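You operate a simulated robot arm through the tools that you are given. There is no shell and no other tool. Be economical: measure what you need, move in short steps, check, and stop when the job is done.

You run a simulated two-armed robot. Do the job below in one go: nothing can be reset, and whatever is moved stays where it is left.

TASK
Switch the air conditioner on with the remote: cool, 20 degrees, fan high.
Fine: leave the remote in its holder.

It is judged by the outcome, as a careful person would: the job done as asked, and still so three seconds after it is handed in. It fails if anything else is knocked over, pushed out of place, dropped, spilled or broken.

THE ROBOT
Two 7-joint arms with fingered hands on one trunk, on a base that drives. Base frame: it is fixed to the floor where the robot stands at the start and does not move with it; the origin is under the middle of the robot, x ahead of it, y to its left, z up. Units: mm, rad, N and s.
The left shoulder is at the start at [32, 125, 1282], the right one opposite. With the tool pointing down near the work surface each hand reaches from about 480 to 840 mm from the robot's upright axis, wherever it stands, measured 20 degrees to its own side. Payload 3.6 kg a hand.
Tool frame (each hand has its own): the origin (TCP) lies between the finger pads and is the grasp point; the fingertips stand 34 mm ahead of it; z points along the fingers, y is the line along which they close. The gripper opens to 116 mm. The gripper's body begins 40 mm behind the TCP. The gripper is a hand of 5 fingers: y runs from the thumb to the fingers, the wrist lies at [-16, -160, -164] in the tool frame, and closing takes about 1.5 s.
Orientation is that of the tool frame in the base frame, as a unit quaternion [w, x, y, z]. With the fingers straight down and the wrist toward the robot, the tool's x, y and z point along [0, 1, 0], [1, 0, 0] and [0, 0, -1] of the base frame.

THE INTERFACE
- The arms move only by the tool send_rows. It takes "left_increments", "right_increments" or both (then of equal length, played together; a hand with none holds still); each is a list of rows, each a list of 3 entries, a list of its own where there are three numbers: the turn, a rotation vector about the tool's x, y, z in rad, then the shift along the tool's x, y, z in mm, then the finger opening in mm, from 0 to 116. In form: [[[wx, wy, wz], [x, y, z], hand], ...]. A call has 1 to 8 rows; each row shifts and turns the commanded pose from where the row before left it, along the tool's axes as they then stand. Each row takes 0.2 s and may step no farther than 50 mm and 0.15 rad from the row before; otherwise, or with a gripper value out of range, the whole call is refused. A pose out of reach is approached as far as the arm can. The call stops where the force on the tool passes 40 N (or 10 N more than at its start, if that is more) or the arm is blocked; 0.2 s more then pass. The fingers move at their own pace (about 153 mm/s each) and stop on an object; they squeeze with about 27 N. The grip force told is the motor's: it shows also when the fingers shut on nothing. Time passes only in rows, and 0.2 s behind the last, so rows that do not move let the fingers close. It gives the time, the measured TCP pose, the force on the tool (base axes), the opening and the grip force at its end, in the units of the frame above (readings bear some noise), with the torque about the TCP (base axes, N m) and any sound that the robot's microphone picked up, and new pictures: "views" is both (left out), scene, wrist or none (wrist: the cameras of the hands that moved).
- Cameras (640 x 400 px; columns grow to the right, rows downward): "scene" is now at [132.6, 1.7, 1482.4]; the picture's right is [-0.03, -1.00, 0.00], its down [-0.26, 0.01, -0.96] and it looks along [0.96, -0.03, -0.26] (base axes); focal length 253 px, centre (320, 200). "left" rides on the left gripper at [-69, -134, -110] in its tool frame; the picture's right is [-0.77, -0.19, 0.61], its down [0.59, -0.58, 0.57] and it looks along [0.25, 0.80, 0.55] (tool axes); focal length 256 px, centre (320, 200). "right" rides on the right gripper at [69, -134, -110] in its tool frame; the picture's right is [-0.77, 0.19, -0.61], its down [-0.59, -0.58, 0.57] and it looks along [-0.25, 0.79, 0.55] (tool axes); focal length 256 px, centre (320, 200). There is no depth. A picture from a camera that has moved, and an enlarged one, comes with that camera's place and axes in the base frame and with its lens. The place of the scene camera against the robot may be out by one fixed shift of up to 18 mm in any direction.
- lift_body(by): slides the trunk up (or, below 0, down) by that many mm; the arms and the scene camera ride with it, the base frame stays. It gives what a move gives, with no picture.
- roll_base(legs): drives the robot by 1 to 6 legs, each [ahead, turn to the left] in mm and rad, along the robot's own axes; the way and the turn of a leg run together, so that a leg with both is an arc; at most 1500 mm and 3.142 rad a leg. The arms and the cameras ride along, it lands a little off, and it stops where it bumps. It gives what a move gives, and a new picture of the scene camera.
- set_grasp(shape, hand): the hand has 5 fingers and takes this shape, open, in about a second: jaw (thumb against the fingers, like two jaws); tri (thumb and two fingers); tip (a fingertip pinch); poke (one finger out to press); point (the index stretched); flat (the hand flat); cup (the hand cupped); fist (a fist). The gripper value then closes the fingers along that shape, each until it touches; the sizes above hold for jaw. It gives what a move gives, with no picture.
- pan_tilt(pan, tilt): turns the head with the scene camera to pan (to the left, within 1.501 rad either way) and tilt (down, from -0.506 to 1.204), counted from straight ahead of the robot. It gives what a move gives, and a new picture of the scene camera.
- zoom(camera, box): a new picture of the part [left, top, right, bottom] of that camera's present view, enlarged. No time passes.
- finish_job(): hands the job in; it is judged then, once.

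Go step by step. Nothing tells you exact positions but the pictures and the camera data: compare them with the known pose of the tool, close in by small moves and look again before you grip or let go. The budget is 120 turns and 260 pictures, counting those below and the enlarged ones. Unless the task says otherwise, let go and move clear before handing in, and close with one line.

The tools are called after "Emit:" by a JSON object that holds its "method" and its "body". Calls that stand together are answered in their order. send_rows: Moves the arms, as the interface text tells. Its arguments: {"type":"object","properties":{"left_increments":{"type":"array","items":{"type":"array"}},"right_increments":{"type":"array","items":{"type":"array"}},"views":{"type":"string","enum":["both","scene","wrist","none"]}},"required":[]} The other tools are called the same way: lift_body (by) slides the trunk up or down; set_grasp (shape, hand) gives the hand a shape; roll_base (legs) drives the base; pan_tilt (pan, tilt) turns the head that bears the scene camera; zoom (camera, box) takes an enlarged picture of a part of a camera's view; finish_job () hands the job in.

At the start:

```text
clock: 0.0
left_tcp_pos: [408.6, 143.4, 1432.9]
left_tcp_rot: [0.0, 0.707, 0.707, 0.0]
left_contact_force: [0.4, 0.1, -0.7]
left_ft_torque: [0.02, 0.0, 0.02]
left_finger_gap: 115.6
left_gripper_force: 0.1
left_shape: jaw
right_tcp_pos: [522.1, -200.9, 1425.6]
right_tcp_rot: [0.001, 0.707, 0.707, 0.0]
right_contact_force: [-0.2, -0.6, 0.3]
right_ft_torque: [0.0, -0.02, 0.01]
right_finger_gap: 115.8
right_gripper_force: 0.1
right_shape: jaw
trunk travel left (down, up): [-475.0, 287.0]
robot x, y, heading: [-1.1, 0.4, 0.0]
head pan, tilt: [-0.033, 0.267]
```

scene: 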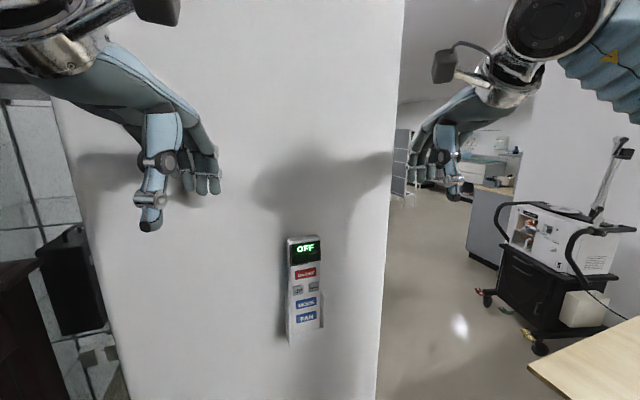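
right: 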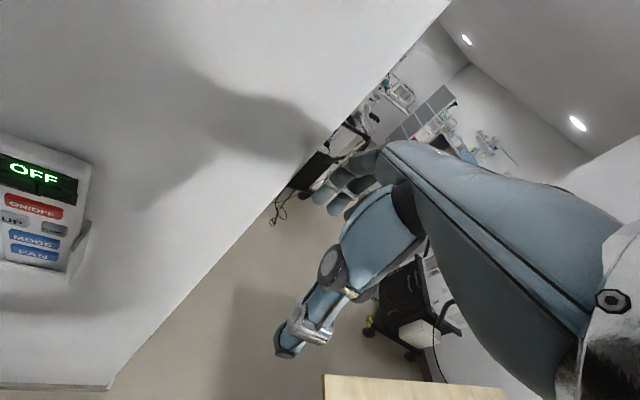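
left: 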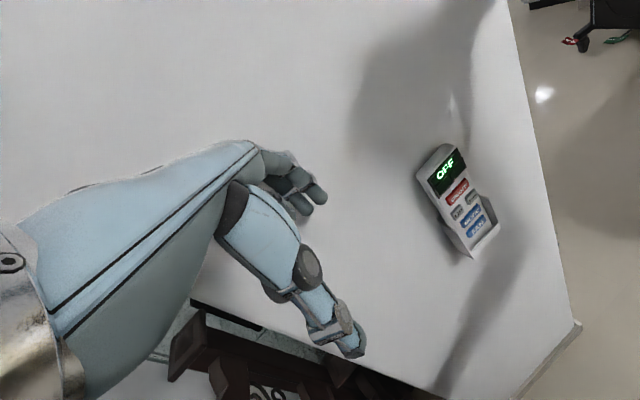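

I see the remote in its holder on a wall ahead, display OFF. I'll look closer at its buttons from the cameras before locating it.

Emit:
{"method": "zoom", "body": {"camera": "scene", "box": [265, 225, 345, 350]}}

Emit:
{"method": "zoom", "body": {"camera": "left", "box": [400, 130, 520, 270]}}

Emit:
{"method": "zoom", "body": {"camera": "right", "box": [0, 120, 120, 290]}}

```text
3.20 times, centred on (305, 288) of scene
camera zoom: at [132.6, 1.7, 1482.4], right [-0.03, -1.0, 0.0], down [-0.26, 0.01, -0.96], along [0.96, -0.03, -0.26], focal length 809 px, centre (368, -80)
```

zoom: 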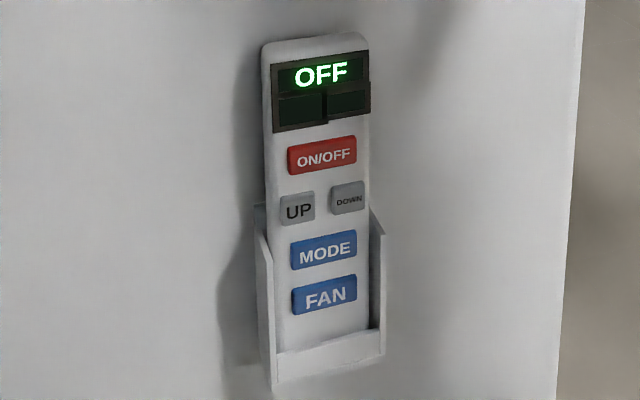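

```text
2.86 times, centred on (460, 200) of left
camera zoom: at [274.0, 74.9, 1543.7], right [-0.19, -0.77, -0.61], down [-0.58, 0.59, -0.57], along [0.8, 0.25, -0.55], focal length 731 px, centre (-80, 200)
```

zoom: 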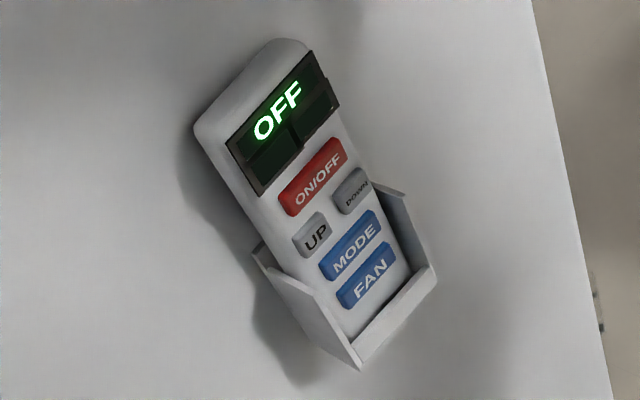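

```text
2.35 times, centred on (60, 205) of right
camera zoom: at [388.1, -132.1, 1534.6], right [0.19, -0.77, 0.61], down [-0.58, -0.59, -0.57], along [0.79, -0.25, -0.55], focal length 602 px, centre (932, 188)
```

zoom: 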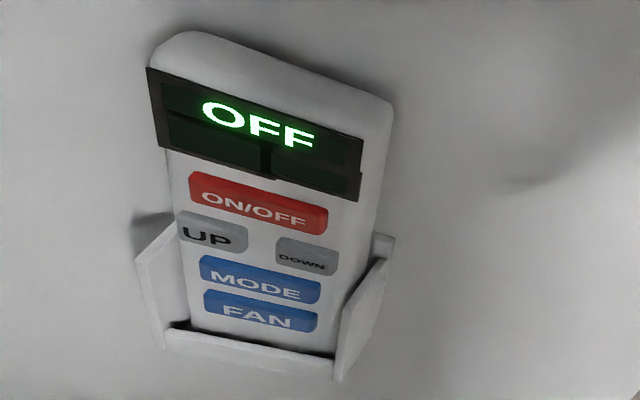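

The remote's buttons triangulate to about x≈525, y≈12: ON/OFF z≈1240, MODE ≈1164, FAN ≈1135. I'll use the left hand, which has more room, and shape it to poke to see where the fingertip lies.

Emit:
{"method": "set_grasp", "body": {"hand": "left", "shape": "poke"}}

Emit:
{"method": "send_rows", "body": {"left_increments": [[[0, 0, 0], [0, 0, 0], 0]]}}

```text
clock: 0.9
left_tcp_pos: [409.1, 143.1, 1432.4]
left_tcp_rot: [0.0, 0.707, 0.707, 0.001]
left_contact_force: [0.6, -0.1, 0.1]
left_ft_torque: [-0.02, -0.01, 0.0]
left_finger_gap: 0.0
left_gripper_force: 0.0
left_shape: poke
right_tcp_pos: [523.2, -199.4, 1426.3]
right_tcp_rot: [0.0, 0.707, 0.707, 0.001]
right_contact_force: [-0.7, 0.2, -0.1]
right_ft_torque: [0.02, 0.02, 0.0]
right_finger_gap: 116.0
right_gripper_force: 0.1
right_shape: jaw
trunk travel left (down, up): [-475.0, 287.0]
robot x, y, heading: [-3.7, 1.7, 0.007]
head pan, tilt: [-0.033, 0.267]
```

```text
clock: 1.3
left_tcp_pos: [408.5, 142.9, 1433.5]
left_tcp_rot: [0.0, 0.707, 0.707, 0.001]
left_contact_force: [-0.1, -0.1, -0.4]
left_ft_torque: [-0.05, 0.01, 0.01]
left_finger_gap: 0.2
left_gripper_force: 0.0
left_shape: poke
right_tcp_pos: [523.7, -200.9, 1426.2]
right_tcp_rot: [0.0, 0.707, 0.707, 0.0]
right_contact_force: [-0.6, 0.3, 0.5]
right_ft_torque: [-0.01, 0.02, 0.02]
right_finger_gap: 115.9
right_gripper_force: 0.1
right_shape: jaw
trunk travel left (down, up): [-475.0, 287.0]
robot x, y, heading: [-2.2, -2.0, 0.003]
head pan, tilt: [-0.033, 0.267]
camera scene: at [132.6, 1.7, 1482.4], right [-0.03, -1.0, 0.0], down [-0.26, 0.01, -0.96], along [0.96, -0.03, -0.26], focal length 253 px, centre (320, 200)
camera left: at [274.1, 74.9, 1543.7], right [-0.19, -0.77, -0.61], down [-0.58, 0.59, -0.57], along [0.8, 0.25, -0.55], focal length 256 px, centre (320, 200)
```

scene: 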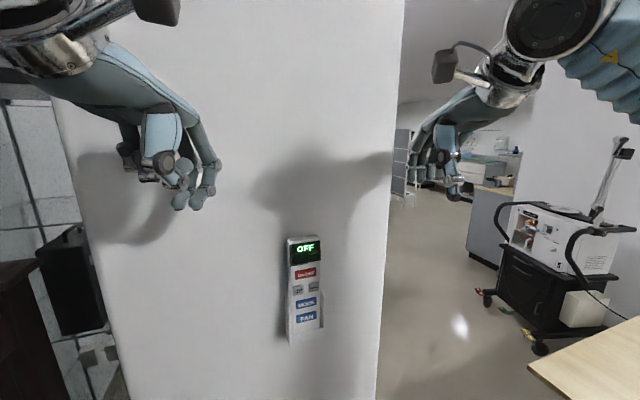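
left: 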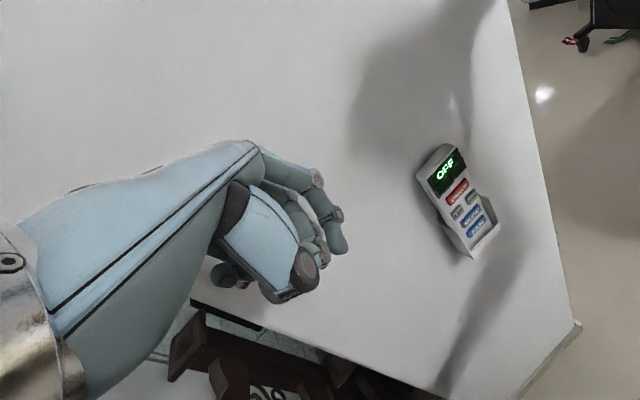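

The hand now has a bent index with the others curled. I'll zoom in on it from both cameras.

Emit:
{"method": "zoom", "body": {"camera": "left", "box": [200, 130, 380, 320]}}

Emit:
{"method": "zoom", "body": {"camera": "scene", "box": [90, 50, 250, 230]}}

Emit:
{"method": "set_grasp", "body": {"hand": "left", "shape": "point"}}

Emit:
{"method": "zoom", "body": {"camera": "left", "box": [0, 0, 640, 400]}}

Emit:
{"method": "zoom", "body": {"camera": "scene", "box": [90, 50, 250, 230]}}

```text
2.11 times, centred on (290, 225) of left
camera zoom: at [274.1, 74.9, 1543.7], right [-0.19, -0.77, -0.61], down [-0.58, 0.59, -0.57], along [0.8, 0.25, -0.55], focal length 539 px, centre (383, 147)
```

zoom: 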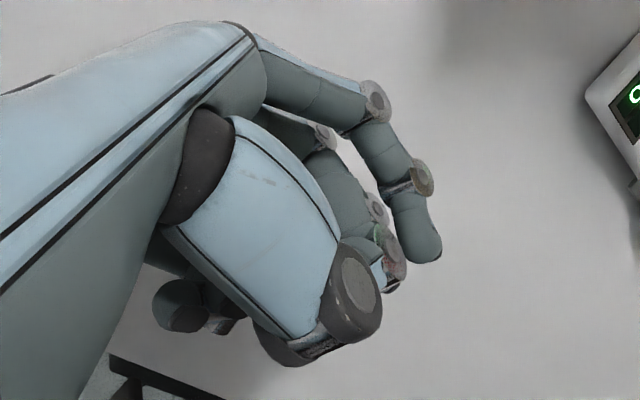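

```text
2.22 times, centred on (170, 140) of scene
camera zoom: at [132.6, 1.7, 1482.4], right [-0.03, -1.0, 0.0], down [-0.26, 0.01, -0.96], along [0.96, -0.03, -0.26], focal length 562 px, centre (653, 333)
```

zoom: 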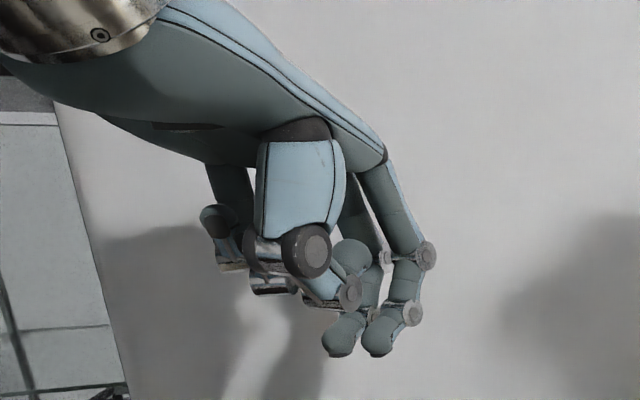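

```text
clock: 2.2
left_tcp_pos: [408.8, 144.1, 1432.9]
left_tcp_rot: [0.0, 0.708, 0.706, 0.0]
left_contact_force: [-0.1, 1.3, 0.0]
left_ft_torque: [-0.02, 0.04, 0.02]
left_finger_gap: 108.0
left_gripper_force: 0.0
left_shape: point
right_tcp_pos: [521.9, -199.9, 1426.6]
right_tcp_rot: [0.0, 0.706, 0.708, 0.0]
right_contact_force: [0.2, -0.8, 0.0]
right_ft_torque: [-0.02, 0.0, 0.0]
right_finger_gap: 115.8
right_gripper_force: 0.2
right_shape: jaw
trunk travel left (down, up): [-475.0, 287.0]
robot x, y, heading: [0.7, -0.0, 0.004]
head pan, tilt: [-0.033, 0.267]
```

```text
1.00 times, centred on (320, 200) of left (not enlarged: the box is as wide or as high as the picture)
camera zoom: at [274.1, 74.9, 1543.7], right [-0.19, -0.77, -0.61], down [-0.58, 0.59, -0.57], along [0.8, 0.25, -0.55], focal length 256 px, centre (320, 200)
```

zoom: 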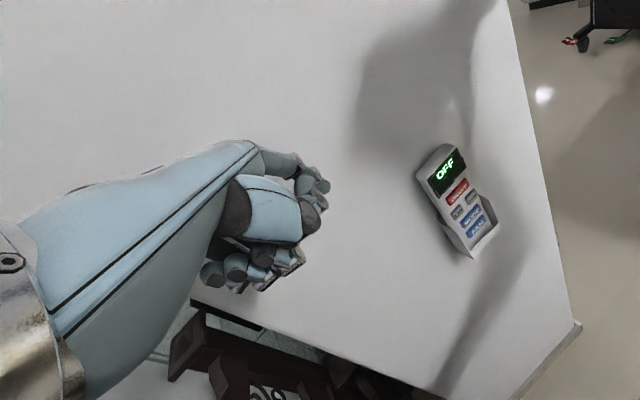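

```text
2.22 times, centred on (170, 140) of scene
camera zoom: at [132.6, 1.7, 1482.4], right [-0.03, -1.0, 0.0], down [-0.26, 0.01, -0.96], along [0.96, -0.03, -0.26], focal length 562 px, centre (653, 333)
```

zoom: 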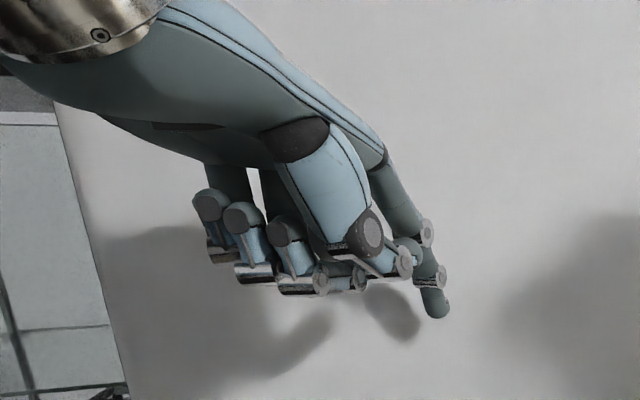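

In the "point" shape the index looks straight and forward-down. I'll zoom to find its tip.

Emit:
{"method": "zoom", "body": {"camera": "left", "box": [180, 110, 380, 310]}}

```text
2.00 times, centred on (280, 210) of left
camera zoom: at [274.1, 74.9, 1543.7], right [-0.19, -0.77, -0.61], down [-0.58, 0.59, -0.57], along [0.8, 0.25, -0.55], focal length 512 px, centre (400, 180)
```

zoom: 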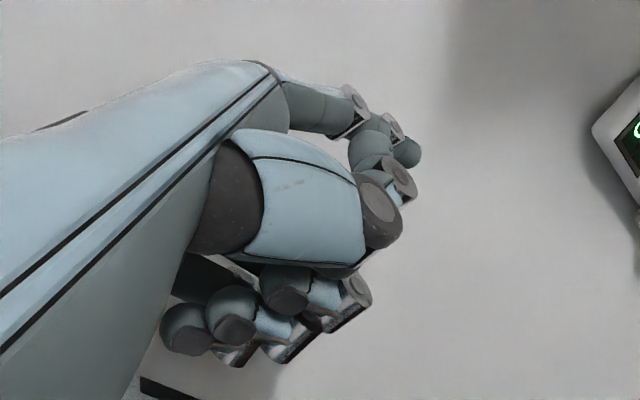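

The index tip is about [491,130,1400], i.e. ~[-14,83,33] in the tool frame. I'll tilt the hand up about 0.75 rad so the finger points at the wall, backing off slightly.

Emit:
{"method": "send_rows", "body": {"left_increments": [[[0, 0, 0], [0, -30, 0], 108], [[-0.15, 0, 0], [0, 0, 0], 108], [[-0.15, 0, 0], [0, 0, 0], 108], [[-0.15, 0, 0], [0, 0, 0], 108], [[-0.15, 0, 0], [0, 0, 0], 108], [[-0.15, 0, 0], [0, 0, 0], 108], [[0, 0, 0], [0, 0, 0], 108]]}}

```text
clock: 3.8
left_tcp_pos: [410.7, 154.6, 1492.3]
left_tcp_rot: [0.259, 0.658, 0.658, 0.259]
left_contact_force: [-0.2, 0.2, 0.5]
left_ft_torque: [0.04, 0.0, -0.02]
left_finger_gap: 108.0
left_gripper_force: 0.0
left_shape: point
left hand out of reach, approached as far as the arm can: row 4, 5, 6
right_tcp_pos: [522.4, -199.1, 1425.9]
right_tcp_rot: [0.001, 0.708, 0.707, 0.0]
right_contact_force: [-0.5, 0.0, 0.1]
right_ft_torque: [0.01, -0.03, -0.03]
right_finger_gap: 115.8
right_gripper_force: 0.0
right_shape: jaw
trunk travel left (down, up): [-475.0, 287.0]
robot x, y, heading: [-1.8, 2.8, 0.004]
head pan, tilt: [-0.033, 0.267]
camera scene: at [131.9, 2.1, 1482.5], right [-0.03, -1.0, 0.0], down [-0.26, 0.01, -0.96], along [0.96, -0.03, -0.26], focal length 253 px, centre (320, 200)
camera left: at [236.7, 86.2, 1481.1], right [0.28, -0.77, -0.57], down [-0.04, 0.59, -0.81], along [0.96, 0.25, 0.14], focal length 256 px, centre (320, 200)
```

scene: 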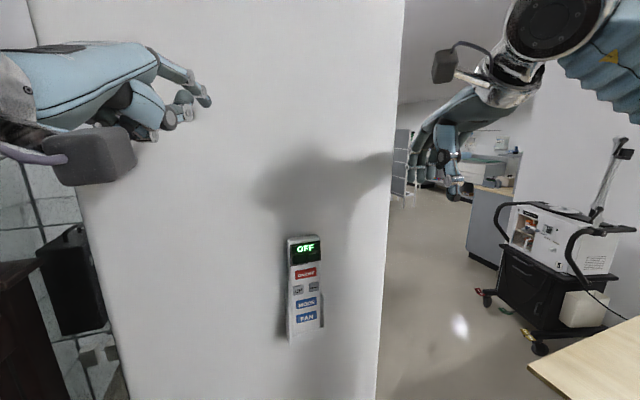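
left: 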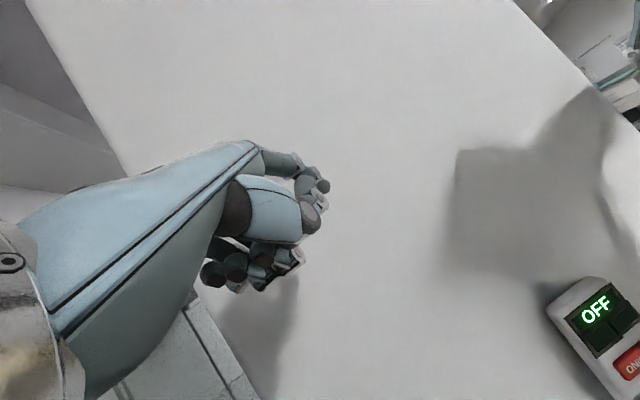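

The orientation is right but the arm is folded too close to the body. I'll back the base up about 220 mm to give the arm room.

Emit:
{"method": "roll_base", "body": {"legs": [[-220, 0]]}}

```text
clock: 5.2
left_tcp_pos: [245.2, 143.4, 1504.1]
left_tcp_rot: [0.279, 0.676, 0.634, 0.251]
left_contact_force: [-1.3, 1.7, -3.2]
left_ft_torque: [-0.12, -0.25, -0.08]
left_finger_gap: 0.0
left_gripper_force: 0.1
left_shape: point
right_tcp_pos: [345.9, -202.5, 1419.0]
right_tcp_rot: [0.009, 0.711, 0.703, -0.001]
right_contact_force: [-0.8, 0.9, -1.2]
right_ft_torque: [-0.01, -0.17, -0.02]
right_finger_gap: 115.9
right_gripper_force: 0.1
right_shape: jaw
trunk travel left (down, up): [-475.0, 287.0]
robot x, y, heading: [-158.9, 0.8, -0.004]
head pan, tilt: [-0.033, 0.267]
stopped in leg 1: the robot was blocked; the commanded pose is now the measured one
camera scene: at [-30.6, 3.6, 1482.4], right [-0.04, -1.0, 0.0], down [-0.26, 0.01, -0.97], along [0.96, -0.03, -0.26], focal length 253 px, centre (320, 200)
```

scene: 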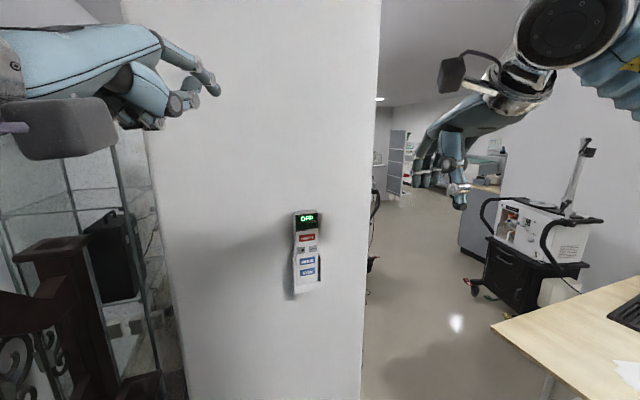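

The base bumped something behind at about −160 mm. I'll ease forward slightly and look round to check what it was.

Emit:
{"method": "roll_base", "body": {"legs": [[30, 0]]}}

Emit:
{"method": "pan_tilt", "body": {"pan": 1.5, "tilt": 0.9}}

Emit:
{"method": "pan_tilt", "body": {"pan": -1.5, "tilt": 0.9}}

Emit:
{"method": "pan_tilt", "body": {"pan": 0, "tilt": 0.3}}

```text
clock: 6.3
left_tcp_pos: [270.8, 168.6, 1578.3]
left_tcp_rot: [0.441, 0.644, 0.594, 0.195]
left_contact_force: [-0.4, -1.1, 2.0]
left_ft_torque: [0.08, 0.08, 0.02]
left_finger_gap: 0.2
left_gripper_force: 0.1
left_shape: point
right_tcp_pos: [302.5, -237.4, 1478.5]
right_tcp_rot: [0.101, 0.777, 0.612, 0.109]
right_contact_force: [1.7, 1.6, 0.9]
right_ft_torque: [-0.09, 0.08, -0.09]
right_finger_gap: 116.2
right_gripper_force: 0.1
right_shape: jaw
trunk travel left (down, up): [-475.0, 287.0]
robot x, y, heading: [-123.7, -1.4, -0.009]
head pan, tilt: [-0.033, 0.267]
stopped in leg 1: the force on the tool passed its limit at 62 N (the readings are from after the stop); the commanded pose is now the measured one
camera scene: at [189.8, 11.9, 1475.3], right [-0.04, -1.0, 0.01], down [-0.38, 0.0, -0.93], along [0.92, -0.04, -0.38], focal length 253 px, centre (320, 200)
```

scene: 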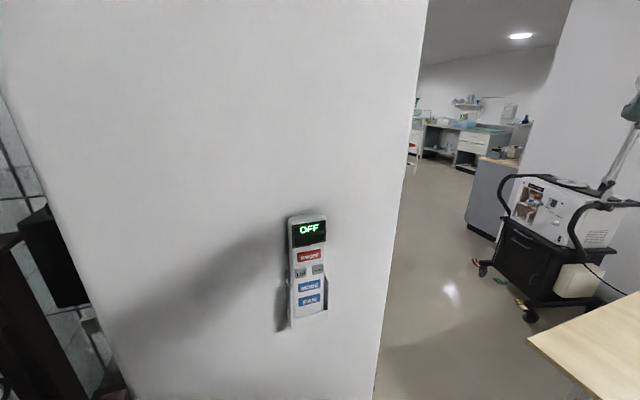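

```text
clock: 7.9
left_tcp_pos: [197.8, 193.1, 1602.5]
left_tcp_rot: [0.499, 0.585, 0.601, 0.217]
left_contact_force: [1.6, 1.5, 0.4]
left_ft_torque: [0.0, -0.01, -0.18]
left_finger_gap: 0.0
left_gripper_force: 0.1
left_shape: point
right_tcp_pos: [291.1, -245.2, 1480.6]
right_tcp_rot: [0.096, 0.773, 0.616, 0.116]
right_contact_force: [-0.5, -1.7, -0.8]
right_ft_torque: [0.07, -0.16, -0.02]
right_finger_gap: 115.9
right_gripper_force: 0.0
right_shape: jaw
trunk travel left (down, up): [-475.0, 287.0]
robot x, y, heading: [-122.5, -1.4, -0.008]
head pan, tilt: [1.499, 0.901]
camera scene: at [83.7, 77.8, 1431.1], right [0.99, -0.08, -0.11], down [-0.13, -0.78, -0.61], along [-0.04, 0.62, -0.78], focal length 253 px, centre (320, 200)
```

scene: 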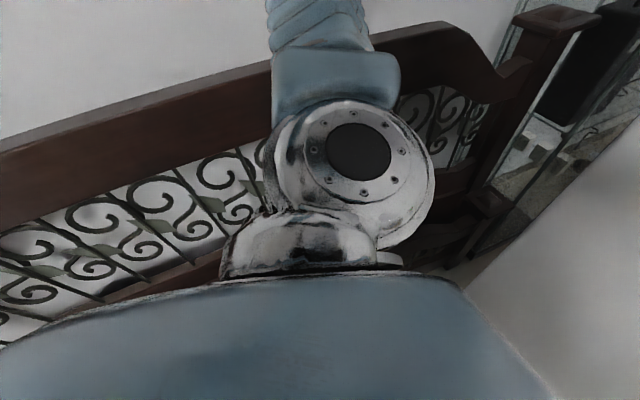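

```text
clock: 10.5
left_tcp_pos: [8.4, 174.7, 1613.0]
left_tcp_rot: [0.505, 0.624, 0.553, 0.225]
left_contact_force: [2.8, -0.6, 8.7]
left_ft_torque: [0.22, 0.36, -0.06]
left_finger_gap: 0.0
left_gripper_force: 0.1
left_shape: point
right_tcp_pos: [118.5, -238.3, 1501.3]
right_tcp_rot: [0.089, 0.756, 0.642, 0.092]
right_contact_force: [6.0, 0.5, 6.1]
right_ft_torque: [-0.14, 0.56, 0.08]
right_finger_gap: 115.8
right_gripper_force: 0.0
right_shape: jaw
trunk travel left (down, up): [-475.0, 287.0]
robot x, y, heading: [-126.6, 0.8, -0.004]
head pan, tilt: [-1.499, 0.901]
camera scene: at [-143.8, -71.1, 1432.9], right [-1.0, -0.07, -0.04], down [-0.03, 0.78, -0.62], along [0.08, -0.62, -0.78], focal length 253 px, centre (320, 200)
```

scene: 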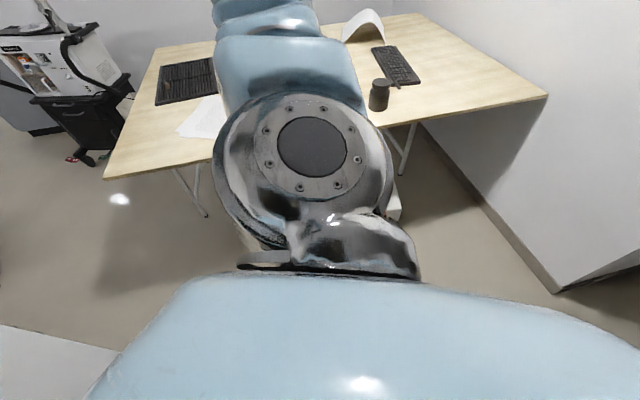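

```text
clock: 12.1
left_tcp_pos: [92.7, 196.1, 1608.9]
left_tcp_rot: [0.517, 0.576, 0.588, 0.236]
left_contact_force: [0.8, -1.6, -0.8]
left_ft_torque: [0.0, -0.04, 0.06]
left_finger_gap: 0.0
left_gripper_force: 0.0
left_shape: point
right_tcp_pos: [191.7, -248.2, 1493.4]
right_tcp_rot: [0.116, 0.772, 0.61, 0.139]
right_contact_force: [2.0, -0.3, 0.4]
right_ft_torque: [-0.04, 0.08, 0.0]
right_finger_gap: 115.7
right_gripper_force: 0.0
right_shape: jaw
trunk travel left (down, up): [-475.0, 287.0]
robot x, y, heading: [-123.9, 0.0, -0.0]
head pan, tilt: [0.0, 0.3]
camera scene: at [77.3, 2.9, 1478.5], right [0.0, -1.0, 0.0], down [-0.34, 0.0, -0.94], along [0.94, 0.0, -0.34], focal length 253 px, centre (320, 200)
```

scene: 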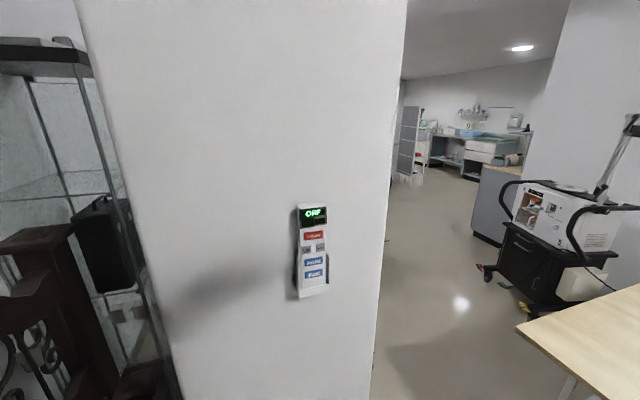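

The torso seems to be rocking after the bump. I'll wait still for a moment and watch it settle.

Emit:
{"method": "send_rows", "body": {"left_increments": [[[0, 0, 0], [0, 0, 0], 108], [[0, 0, 0], [0, 0, 0], 108], [[0, 0, 0], [0, 0, 0], 108], [[0, 0, 0], [0, 0, 0], 108], [[0, 0, 0], [0, 0, 0], 108], [[0, 0, 0], [0, 0, 0], 108], [[0, 0, 0], [0, 0, 0], 108], [[0, 0, 0], [0, 0, 0], 108]]}}

```text
clock: 12.4
left_tcp_pos: [-60.8, 182.7, 1621.7]
left_tcp_rot: [0.545, 0.59, 0.533, 0.265]
left_contact_force: [0.7, 1.7, 4.2]
left_ft_torque: [0.08, 0.19, -0.11]
left_finger_gap: 0.0
left_gripper_force: 0.2
left_shape: point
right_tcp_pos: [66.8, -237.9, 1512.2]
right_tcp_rot: [0.124, 0.751, 0.633, 0.143]
right_contact_force: [4.1, -3.0, 3.7]
right_ft_torque: [0.06, 0.35, 0.08]
right_finger_gap: 116.0
right_gripper_force: 0.0
right_shape: jaw
trunk travel left (down, up): [-475.0, 287.0]
robot x, y, heading: [-125.4, -4.0, 0.0]
head pan, tilt: [0.0, 0.3]
stopped in row 1 (left hand): the arm was blocked; the commanded pose is now the measured one
camera scene: at [-55.7, 4.3, 1488.9], right [0.0, -1.0, 0.0], down [-0.25, 0.0, -0.97], along [0.97, 0.0, -0.25], focal length 253 px, centre (320, 200)
camera left: at [-226.3, 138.9, 1545.6], right [0.26, -0.96, -0.13], down [0.48, 0.24, -0.84], along [0.84, 0.16, 0.52], focal length 256 px, centre (320, 200)
```

scene: 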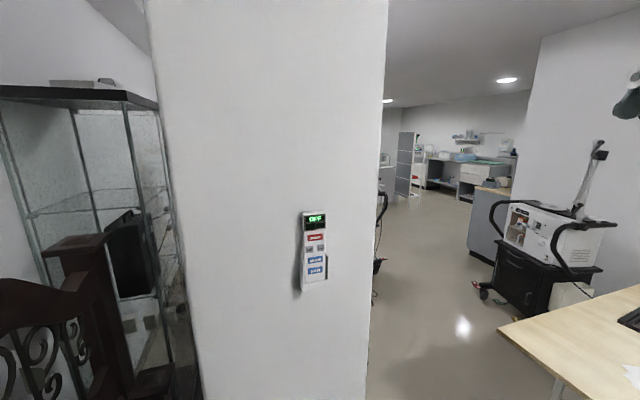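
left: 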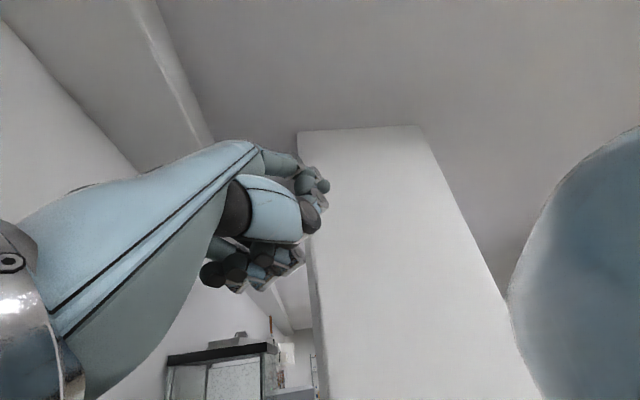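

Still swinging, and each arm stop resets its command. I'll let time pass by re-setting the hand shape without moving the arms.

Emit:
{"method": "set_grasp", "body": {"hand": "left", "shape": "point"}}

Emit:
{"method": "set_grasp", "body": {"hand": "left", "shape": "point"}}

Emit:
{"method": "set_grasp", "body": {"hand": "left", "shape": "point"}}

```text
clock: 13.3
left_tcp_pos: [57.7, 190.3, 1620.7]
left_tcp_rot: [0.562, 0.58, 0.531, 0.256]
left_contact_force: [-2.3, 1.0, 1.4]
left_ft_torque: [0.06, 0.1, -0.03]
left_finger_gap: 107.9
left_gripper_force: 0.0
left_shape: point
right_tcp_pos: [210.6, -231.7, 1497.4]
right_tcp_rot: [0.099, 0.744, 0.639, 0.168]
right_contact_force: [1.2, -0.9, -0.9]
right_ft_torque: [0.01, -0.02, 0.02]
right_finger_gap: 115.9
right_gripper_force: 0.0
right_shape: jaw
trunk travel left (down, up): [-475.0, 287.0]
robot x, y, heading: [-120.3, 2.3, -0.002]
head pan, tilt: [0.0, 0.3]
```

```text
clock: 14.2
left_tcp_pos: [8.8, 182.0, 1612.6]
left_tcp_rot: [0.533, 0.603, 0.549, 0.225]
left_contact_force: [-0.3, -0.4, 0.5]
left_ft_torque: [0.01, 0.03, 0.04]
left_finger_gap: 107.9
left_gripper_force: 0.0
left_shape: point
right_tcp_pos: [126.3, -237.0, 1498.2]
right_tcp_rot: [0.119, 0.751, 0.638, 0.125]
right_contact_force: [-2.2, 0.8, 0.1]
right_ft_torque: [-0.02, -0.06, -0.01]
right_finger_gap: 116.0
right_gripper_force: 0.1
right_shape: jaw
trunk travel left (down, up): [-475.0, 287.0]
robot x, y, heading: [-129.2, -1.2, -0.009]
head pan, tilt: [0.0, 0.3]
```

```text
clock: 15.1
left_tcp_pos: [19.2, 195.6, 1626.6]
left_tcp_rot: [0.574, 0.575, 0.528, 0.248]
left_contact_force: [1.2, -0.4, -0.4]
left_ft_torque: [-0.01, -0.03, 0.0]
left_finger_gap: 108.4
left_gripper_force: 0.1
left_shape: point
right_tcp_pos: [170.1, -234.0, 1502.7]
right_tcp_rot: [0.109, 0.746, 0.628, 0.194]
right_contact_force: [2.1, 0.7, 0.4]
right_ft_torque: [-0.02, 0.09, 0.02]
right_finger_gap: 116.0
right_gripper_force: 0.1
right_shape: jaw
trunk travel left (down, up): [-475.0, 287.0]
robot x, y, heading: [-122.1, 0.0, -0.003]
head pan, tilt: [0.0, 0.3]
```

Settling. I'll wait a couple more seconds.

Emit:
{"method": "set_grasp", "body": {"hand": "left", "shape": "point"}}

Emit:
{"method": "set_grasp", "body": {"hand": "left", "shape": "point"}}

Emit:
{"method": "set_grasp", "body": {"hand": "left", "shape": "point"}}

Emit:
{"method": "pan_tilt", "body": {"pan": 0, "tilt": 0.35}}

```text
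clock: 16.0
left_tcp_pos: [91.0, 178.7, 1598.6]
left_tcp_rot: [0.514, 0.608, 0.56, 0.229]
left_contact_force: [-0.6, -1.5, -5.7]
left_ft_torque: [-0.14, -0.33, 0.18]
left_finger_gap: 107.9
left_gripper_force: 0.1
left_shape: point
right_tcp_pos: [205.6, -241.2, 1473.2]
right_tcp_rot: [0.089, 0.762, 0.635, 0.091]
right_contact_force: [-2.5, -1.1, -6.1]
right_ft_torque: [0.04, -0.17, -0.01]
right_finger_gap: 115.9
right_gripper_force: 0.1
right_shape: jaw
trunk travel left (down, up): [-475.0, 287.0]
robot x, y, heading: [-122.4, -2.6, -0.002]
head pan, tilt: [0.0, 0.3]
```

```text
clock: 16.9
left_tcp_pos: [-38.1, 189.8, 1621.1]
left_tcp_rot: [0.577, 0.573, 0.514, 0.271]
left_contact_force: [0.8, -1.2, -0.6]
left_ft_torque: [-0.02, -0.13, 0.08]
left_finger_gap: 108.0
left_gripper_force: 0.0
left_shape: point
right_tcp_pos: [119.1, -231.0, 1504.9]
right_tcp_rot: [0.119, 0.739, 0.636, 0.187]
right_contact_force: [3.2, 0.6, 0.9]
right_ft_torque: [-0.08, 0.2, 0.06]
right_finger_gap: 115.9
right_gripper_force: 0.1
right_shape: jaw
trunk travel left (down, up): [-475.0, 287.0]
robot x, y, heading: [-123.2, 1.2, -0.008]
head pan, tilt: [0.0, 0.3]
```

```text
clock: 17.8
left_tcp_pos: [115.8, 180.3, 1604.5]
left_tcp_rot: [0.511, 0.608, 0.561, 0.23]
left_contact_force: [-2.9, 0.7, -2.4]
left_ft_torque: [-0.04, 0.06, 0.05]
left_finger_gap: 107.8
left_gripper_force: 0.1
left_shape: point
right_tcp_pos: [225.8, -242.0, 1481.0]
right_tcp_rot: [0.082, 0.76, 0.637, 0.094]
right_contact_force: [-6.5, -1.0, -1.1]
right_ft_torque: [0.14, -0.34, 0.02]
right_finger_gap: 115.9
right_gripper_force: 0.0
right_shape: jaw
trunk travel left (down, up): [-475.0, 287.0]
robot x, y, heading: [-121.6, 2.7, -0.004]
head pan, tilt: [0.0, 0.3]
```

```text
clock: 18.4
left_tcp_pos: [41.5, 199.0, 1628.2]
left_tcp_rot: [0.572, 0.573, 0.537, 0.236]
left_contact_force: [1.1, 0.0, -0.1]
left_ft_torque: [0.04, -0.02, 0.01]
left_finger_gap: 107.9
left_gripper_force: 0.0
left_shape: point
right_tcp_pos: [189.9, -237.3, 1501.7]
right_tcp_rot: [0.11, 0.751, 0.62, 0.198]
right_contact_force: [1.1, -0.2, 0.0]
right_ft_torque: [-0.02, 0.07, -0.01]
right_finger_gap: 115.9
right_gripper_force: 0.1
right_shape: jaw
trunk travel left (down, up): [-475.0, 287.0]
robot x, y, heading: [-122.7, -0.3, -0.006]
head pan, tilt: [0.0, 0.351]
camera scene: at [126.5, 2.0, 1471.7], right [-0.01, -1.0, 0.0], down [-0.42, 0.0, -0.91], along [0.91, -0.01, -0.42], focal length 253 px, centre (320, 200)
```

scene: 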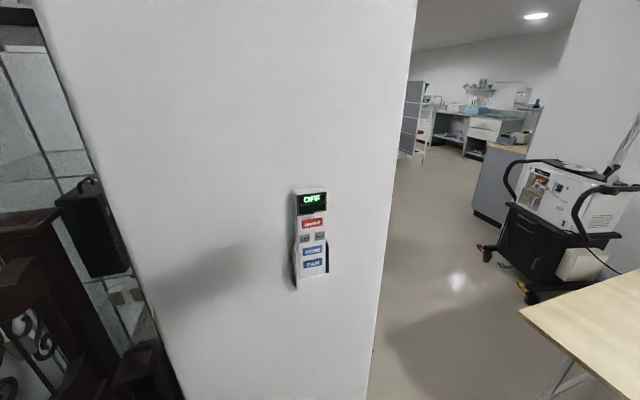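

The torso keeps rocking, perhaps because something behind (or an arm) is still in contact. I'll drive forward a little to get free.

Emit:
{"method": "roll_base", "body": {"legs": [[60, 0]]}}

Emit:
{"method": "set_grasp", "body": {"hand": "left", "shape": "point"}}

Emit:
{"method": "set_grasp", "body": {"hand": "left", "shape": "point"}}

```text
clock: 19.2
left_tcp_pos: [-113.5, 196.2, 1624.6]
left_tcp_rot: [0.599, 0.558, 0.516, 0.252]
left_contact_force: [3.5, -0.7, -0.2]
left_ft_torque: [-0.04, 0.01, -0.04]
left_finger_gap: 107.9
left_gripper_force: 0.1
left_shape: point
right_tcp_pos: [19.0, -228.7, 1523.8]
right_tcp_rot: [0.179, 0.737, 0.611, 0.228]
right_contact_force: [-9.9, 4.2, 4.0]
right_ft_torque: [-0.25, -0.3, -0.24]
right_finger_gap: 116.0
right_gripper_force: 0.1
right_shape: jaw
trunk travel left (down, up): [-475.0, 287.0]
robot x, y, heading: [-125.9, -3.0, -0.011]
head pan, tilt: [0.0, 0.351]
stopped in leg 1: the robot was blocked; the commanded pose is now the measured one
camera scene: at [-111.3, 4.3, 1490.8], right [-0.01, -1.0, 0.0], down [-0.27, 0.0, -0.96], along [0.96, -0.01, -0.27], focal length 253 px, centre (320, 200)
```

scene: 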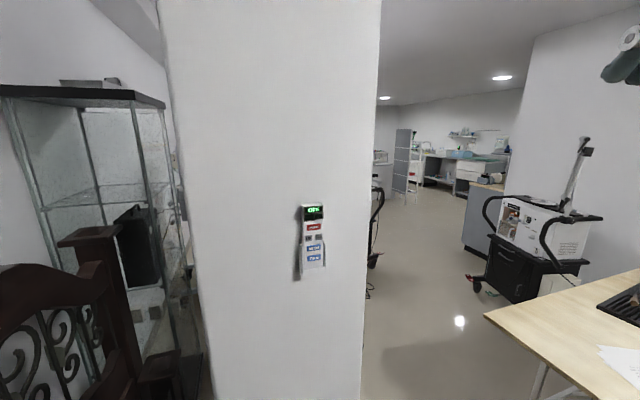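

```text
clock: 20.1
left_tcp_pos: [-16.9, 195.5, 1610.8]
left_tcp_rot: [0.607, 0.571, 0.481, 0.272]
left_contact_force: [1.4, 0.3, 1.0]
left_ft_torque: [-0.01, -0.03, -0.1]
left_finger_gap: 107.9
left_gripper_force: 0.1
left_shape: point
right_tcp_pos: [171.0, -239.5, 1506.2]
right_tcp_rot: [0.117, 0.74, 0.615, 0.247]
right_contact_force: [1.4, -1.0, 0.8]
right_ft_torque: [0.03, 0.04, 0.05]
right_finger_gap: 115.7
right_gripper_force: 0.0
right_shape: jaw
trunk travel left (down, up): [-475.0, 287.0]
robot x, y, heading: [-119.0, -2.6, -0.014]
head pan, tilt: [0.0, 0.351]
```

```text
clock: 21.0
left_tcp_pos: [-78.3, 195.3, 1620.9]
left_tcp_rot: [0.594, 0.56, 0.522, 0.248]
left_contact_force: [-3.3, 0.4, 0.5]
left_ft_torque: [0.04, 0.08, 0.03]
left_finger_gap: 0.0
left_gripper_force: 0.1
left_shape: point
right_tcp_pos: [60.0, -230.1, 1512.3]
right_tcp_rot: [0.166, 0.739, 0.618, 0.209]
right_contact_force: [6.8, -4.1, -6.8]
right_ft_torque: [0.28, 0.09, 0.23]
right_finger_gap: 115.8
right_gripper_force: 0.0
right_shape: jaw
trunk travel left (down, up): [-475.0, 287.0]
robot x, y, heading: [-115.9, -0.5, -0.011]
head pan, tilt: [0.0, 0.351]
```

Rocking persists and the base reports blocked. I'll look down and to both sides to find what is in contact.

Emit:
{"method": "pan_tilt", "body": {"pan": 0.0, "tilt": 1.2}}

Emit:
{"method": "pan_tilt", "body": {"pan": 1.5, "tilt": 0.2}}

Emit:
{"method": "pan_tilt", "body": {"pan": -1.5, "tilt": 0.2}}

Emit:
{"method": "zoom", "body": {"camera": "right", "box": [0, 0, 640, 400]}}

```text
clock: 22.1
left_tcp_pos: [-145.7, 192.7, 1614.1]
left_tcp_rot: [0.599, 0.56, 0.499, 0.28]
left_contact_force: [1.3, 1.8, 4.1]
left_ft_torque: [0.08, 0.1, -0.07]
left_finger_gap: 107.9
left_gripper_force: 0.1
left_shape: point
right_tcp_pos: [13.8, -238.7, 1511.8]
right_tcp_rot: [0.154, 0.734, 0.619, 0.235]
right_contact_force: [-0.5, -2.5, 4.4]
right_ft_torque: [0.01, 0.21, 0.05]
right_finger_gap: 115.9
right_gripper_force: 0.0
right_shape: jaw
trunk travel left (down, up): [-475.0, 287.0]
robot x, y, heading: [-120.6, -2.4, -0.005]
head pan, tilt: [0.0, 1.201]
camera scene: at [-63.4, 3.0, 1410.9], right [-0.01, -1.0, 0.0], down [-0.92, 0.01, -0.39], along [0.39, 0.0, -0.92], focal length 253 px, centre (320, 200)
```

scene: 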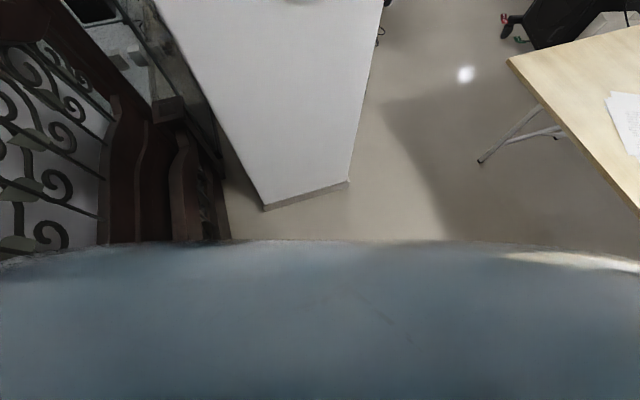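

```text
clock: 23.8
left_tcp_pos: [-143.9, 191.8, 1613.8]
left_tcp_rot: [0.599, 0.56, 0.499, 0.281]
left_contact_force: [1.9, 0.7, 5.0]
left_ft_torque: [0.06, 0.04, -0.07]
left_finger_gap: 107.9
left_gripper_force: 0.1
left_shape: point
right_tcp_pos: [16.7, -238.2, 1512.6]
right_tcp_rot: [0.155, 0.733, 0.619, 0.235]
right_contact_force: [-0.4, -2.0, 4.2]
right_ft_torque: [0.0, 0.18, 0.05]
right_finger_gap: 116.0
right_gripper_force: 0.1
right_shape: jaw
trunk travel left (down, up): [-475.0, 287.0]
robot x, y, heading: [-123.4, -6.4, -0.008]
head pan, tilt: [1.499, 0.201]
camera scene: at [-111.4, 96.2, 1490.6], right [1.0, -0.08, 0.02], down [0.01, -0.2, -0.98], along [0.08, 0.98, -0.2], focal length 253 px, centre (320, 200)
```

scene: 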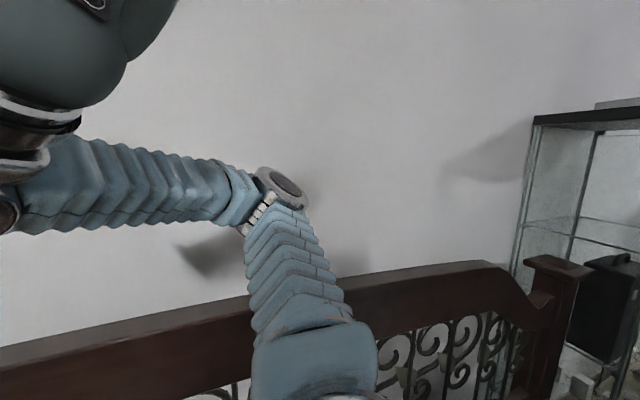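

```text
clock: 26.4
left_tcp_pos: [12.2, 190.2, 1612.4]
left_tcp_rot: [0.577, 0.577, 0.519, 0.254]
left_contact_force: [-2.1, -1.0, -1.9]
left_ft_torque: [-0.07, -0.05, 0.16]
left_finger_gap: 108.2
left_gripper_force: 0.0
left_shape: point
right_tcp_pos: [172.8, -236.8, 1497.1]
right_tcp_rot: [0.12, 0.74, 0.628, 0.209]
right_contact_force: [-0.6, -0.5, 0.0]
right_ft_torque: [0.0, -0.09, 0.02]
right_finger_gap: 116.1
right_gripper_force: 0.0
right_shape: jaw
trunk travel left (down, up): [-475.0, 287.0]
robot x, y, heading: [-121.8, 2.6, -0.004]
head pan, tilt: [-1.499, 0.201]
camera scene: at [55.4, -90.2, 1492.6], right [-0.99, -0.07, 0.09], down [-0.1, 0.2, -0.97], along [0.05, -0.98, -0.2], focal length 253 px, centre (320, 200)
```

scene: 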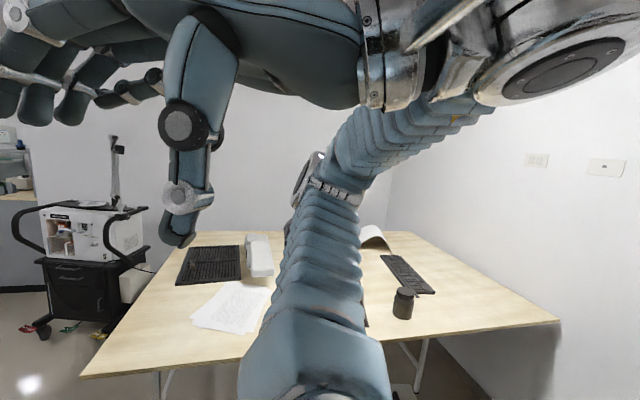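

```text
1.00 times, centred on (320, 200) of right (not enlarged: the box is as wide or as high as the picture)
camera zoom: at [12.1, -154.6, 1546.0], right [-0.21, -0.84, 0.5], down [-0.32, -0.42, -0.85], along [0.92, -0.34, -0.18], focal length 256 px, centre (320, 200)
```

zoom: 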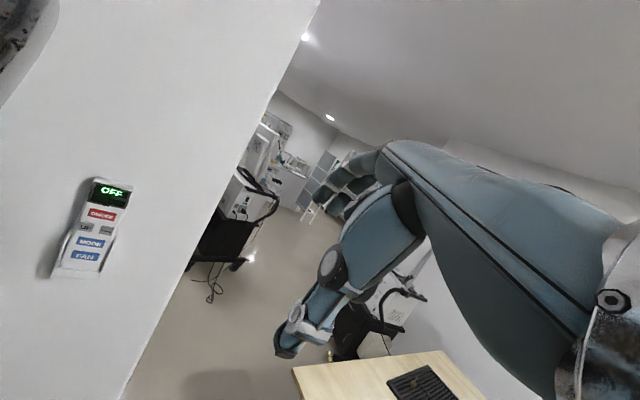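

The whole body is rocking fore-aft with a ~1.7 s period, without settling. Lowering the trunk lowers the centre of mass, which should calm it; I'll try that and then wait.

Emit:
{"method": "lift_body", "body": {"by": -250}}

Emit:
{"method": "set_grasp", "body": {"hand": "left", "shape": "point"}}

Emit:
{"method": "set_grasp", "body": {"hand": "left", "shape": "point"}}

Emit:
{"method": "set_grasp", "body": {"hand": "left", "shape": "point"}}

Emit:
{"method": "set_grasp", "body": {"hand": "left", "shape": "point"}}

```text
clock: 26.7
left_tcp_pos: [-132.1, 182.3, 1575.4]
left_tcp_rot: [0.599, 0.582, 0.446, 0.322]
left_contact_force: [1.7, -0.3, 0.3]
left_ft_torque: [-0.01, -0.07, 0.0]
left_finger_gap: 0.0
left_gripper_force: 0.0
left_shape: point
right_tcp_pos: [84.0, -240.4, 1505.1]
right_tcp_rot: [0.103, 0.716, 0.63, 0.284]
right_contact_force: [0.7, -1.1, 0.1]
right_ft_torque: [0.01, 0.05, 0.04]
right_finger_gap: 115.9
right_gripper_force: 0.1
right_shape: jaw
trunk travel left (down, up): [-473.0, 289.0]
robot x, y, heading: [-118.5, -0.7, -0.004]
head pan, tilt: [-1.499, 0.201]
stopped: the arm was blocked; the commanded pose is now the measured one
```

```text
clock: 27.6
left_tcp_pos: [-169.4, 198.7, 1613.4]
left_tcp_rot: [0.644, 0.549, 0.466, 0.257]
left_contact_force: [-1.7, -1.1, -0.6]
left_ft_torque: [-0.03, 0.01, 0.1]
left_finger_gap: 0.0
left_gripper_force: 0.0
left_shape: point
right_tcp_pos: [6.8, -202.6, 1525.5]
right_tcp_rot: [0.186, 0.687, 0.634, 0.303]
right_contact_force: [-1.1, 0.8, 1.8]
right_ft_torque: [-0.02, 0.02, 0.05]
right_finger_gap: 116.0
right_gripper_force: 0.1
right_shape: jaw
trunk travel left (down, up): [-473.0, 289.0]
robot x, y, heading: [-119.1, -0.4, -0.006]
head pan, tilt: [-1.499, 0.201]
```

```text
clock: 28.5
left_tcp_pos: [-194.8, 186.3, 1581.1]
left_tcp_rot: [0.618, 0.566, 0.447, 0.313]
left_contact_force: [0.3, 1.2, 2.7]
left_ft_torque: [0.09, 0.11, -0.07]
left_finger_gap: 108.1
left_gripper_force: 0.0
left_shape: point
right_tcp_pos: [18.2, -235.0, 1502.4]
right_tcp_rot: [0.128, 0.707, 0.635, 0.284]
right_contact_force: [1.5, 0.5, -0.3]
right_ft_torque: [-0.06, 0.02, -0.04]
right_finger_gap: 115.9
right_gripper_force: 0.0
right_shape: jaw
trunk travel left (down, up): [-473.0, 289.0]
robot x, y, heading: [-120.7, -5.6, -0.004]
head pan, tilt: [-1.499, 0.201]
```

```text
clock: 29.4
left_tcp_pos: [-79.2, 191.9, 1595.0]
left_tcp_rot: [0.608, 0.573, 0.477, 0.274]
left_contact_force: [3.6, -1.5, -3.6]
left_ft_torque: [-0.12, -0.18, 0.0]
left_finger_gap: 108.0
left_gripper_force: 0.1
left_shape: point
right_tcp_pos: [101.7, -225.5, 1500.4]
right_tcp_rot: [0.132, 0.734, 0.62, 0.243]
right_contact_force: [4.1, -2.6, -7.0]
right_ft_torque: [0.25, 0.01, 0.17]
right_finger_gap: 116.2
right_gripper_force: 0.0
right_shape: jaw
trunk travel left (down, up): [-473.0, 289.0]
robot x, y, heading: [-114.9, -3.6, -0.012]
head pan, tilt: [-1.499, 0.201]
```

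```text
clock: 30.3
left_tcp_pos: [-247.5, 194.8, 1604.4]
left_tcp_rot: [0.636, 0.55, 0.448, 0.303]
left_contact_force: [3.4, 0.7, 1.2]
left_ft_torque: [0.02, -0.09, -0.11]
left_finger_gap: 108.1
left_gripper_force: 0.0
left_shape: point
right_tcp_pos: [-49.2, -234.1, 1522.5]
right_tcp_rot: [0.165, 0.718, 0.612, 0.287]
right_contact_force: [3.4, -1.9, 2.1]
right_ft_torque: [0.02, 0.3, 0.02]
right_finger_gap: 115.8
right_gripper_force: 0.0
right_shape: jaw
trunk travel left (down, up): [-473.0, 289.0]
robot x, y, heading: [-123.1, -2.1, -0.008]
head pan, tilt: [-1.499, 0.201]
```

Each jolt is resetting the arm commands and ratcheting them backwards, which keeps it rocking. I'll bring both arms forward into comfortable poses.

Emit:
{"method": "send_rows", "body": {"left_increments": [[[0, 0, 0], [18, 0, 41], 108], [[0, 0, 0], [18, 0, 41], 108], [[0, 0, 0], [18, 0, 41], 108], [[0, 0, 0], [18, 0, 41], 108], [[0, 0, 0], [18, 0, 41], 108], [[0, 0, 0], [18, 0, 41], 108]], "right_increments": [[[0, 0, 0], [4, 37, 25], 108], [[0, 0, 0], [4, 37, 25], 108], [[0, 0, 0], [4, 37, 25], 108], [[0, 0, 0], [4, 37, 25], 108], [[0, 0, 0], [4, 37, 25], 108], [[0, 0, 0], [4, 37, 25], 108]], "views": "none"}}

```text
clock: 30.7
left_tcp_pos: [-99.2, 215.5, 1616.9]
left_tcp_rot: [0.643, 0.535, 0.518, 0.177]
left_contact_force: [-1.7, -0.9, -0.4]
left_ft_torque: [0.01, 0.0, 0.02]
left_finger_gap: 108.2
left_gripper_force: 0.0
left_shape: point
left hand out of reach, approached as far as the arm can: row 2
right_tcp_pos: [92.3, -216.8, 1449.5]
right_tcp_rot: [0.128, 0.732, 0.645, 0.18]
right_contact_force: [-2.5, -0.7, 0.0]
right_ft_torque: [0.0, -0.1, -0.02]
right_finger_gap: 107.8
right_gripper_force: 0.1
right_shape: jaw
trunk travel left (down, up): [-473.0, 289.0]
robot x, y, heading: [-122.7, -1.7, -0.004]
head pan, tilt: [-1.499, 0.201]
stopped in row 2 (left hand): the arm was blocked; the commanded pose is now the measured one
```

Emit:
{"method": "send_rows", "body": {"left_increments": [[[0.1, 0, 0], [27, -12, 35], 108], [[0.1, 0, 0], [27, -12, 35], 108], [[0.1, 0, 0], [27, -8, 38], 108], [[0.1, 0, 0], [27, -5, 38], 108]], "views": "none"}}

Emit:
{"method": "send_rows", "body": {"right_increments": [[[0, 0, 0], [4, 37, 25], 108], [[0, 0, 0], [4, 37, 25], 108], [[0, 0, 0], [4, 37, 25], 108], [[0, 0, 0], [4, 37, 25], 108]], "views": "none"}}

Emit:
{"method": "send_rows", "body": {"left_increments": [[[0, 0, 0], [20, -8, 38], 108], [[0, 0, 0], [20, -8, 38], 108], [[0, 0, 0], [20, -8, 38], 108]], "views": "none"}}

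```text
clock: 31.1
left_tcp_pos: [68.6, 179.8, 1629.2]
left_tcp_rot: [0.664, 0.595, 0.413, 0.185]
left_contact_force: [13.5, -7.9, -7.8]
left_ft_torque: [-0.56, -0.49, -0.11]
left_finger_gap: 0.2
left_gripper_force: 0.0
left_shape: point
left hand out of reach, approached as far as the arm can: row 1
right_tcp_pos: [289.6, -206.8, 1455.9]
right_tcp_rot: [0.125, 0.714, 0.656, 0.21]
right_contact_force: [-22.1, 3.0, 14.0]
right_ft_torque: [-0.36, -0.14, -0.63]
right_finger_gap: 108.0
right_gripper_force: 0.1
right_shape: jaw
trunk travel left (down, up): [-473.0, 289.0]
robot x, y, heading: [-120.7, 0.5, -0.01]
head pan, tilt: [-1.499, 0.201]
stopped in row 1 (left hand): the arm was blocked; the commanded pose is now the measured one
```

```text
clock: 31.4
left_tcp_pos: [50.9, 179.6, 1606.2]
left_tcp_rot: [0.651, 0.613, 0.408, 0.186]
left_contact_force: [32.7, -4.5, 17.3]
left_ft_torque: [0.64, 0.51, -1.04]
left_finger_gap: 108.0
left_gripper_force: 0.0
left_shape: point
right_tcp_pos: [337.5, -199.8, 1445.0]
right_tcp_rot: [0.087, 0.711, 0.653, 0.246]
right_contact_force: [5.3, -1.0, -8.8]
right_ft_torque: [0.28, 0.06, 0.04]
right_finger_gap: 108.1
right_gripper_force: 0.0
right_shape: jaw
trunk travel left (down, up): [-473.0, 289.0]
robot x, y, heading: [-103.0, 0.4, -0.002]
head pan, tilt: [-1.499, 0.201]
stopped in row 1 (left hand): the arm was blocked; the commanded pose is now the measured one
```

```text
clock: 31.7
left_tcp_pos: [-74.4, 179.7, 1562.4]
left_tcp_rot: [0.673, 0.617, 0.34, 0.226]
left_contact_force: [0.6, 0.3, -1.4]
left_ft_torque: [-0.08, -0.08, 0.06]
left_finger_gap: 108.0
left_gripper_force: 0.1
left_shape: point
left hand out of reach, approached as far as the arm can: row 1
right_tcp_pos: [211.9, -196.0, 1509.3]
right_tcp_rot: [0.12, 0.682, 0.633, 0.345]
right_contact_force: [-4.3, 1.3, 6.3]
right_ft_torque: [-0.2, 0.11, 0.0]
right_finger_gap: 108.1
right_gripper_force: 0.1
right_shape: jaw
trunk travel left (down, up): [-473.0, 289.0]
robot x, y, heading: [-111.2, -4.6, -0.01]
head pan, tilt: [-1.499, 0.201]
stopped in row 1 (left hand): the arm was blocked; the commanded pose is now the measured one
```

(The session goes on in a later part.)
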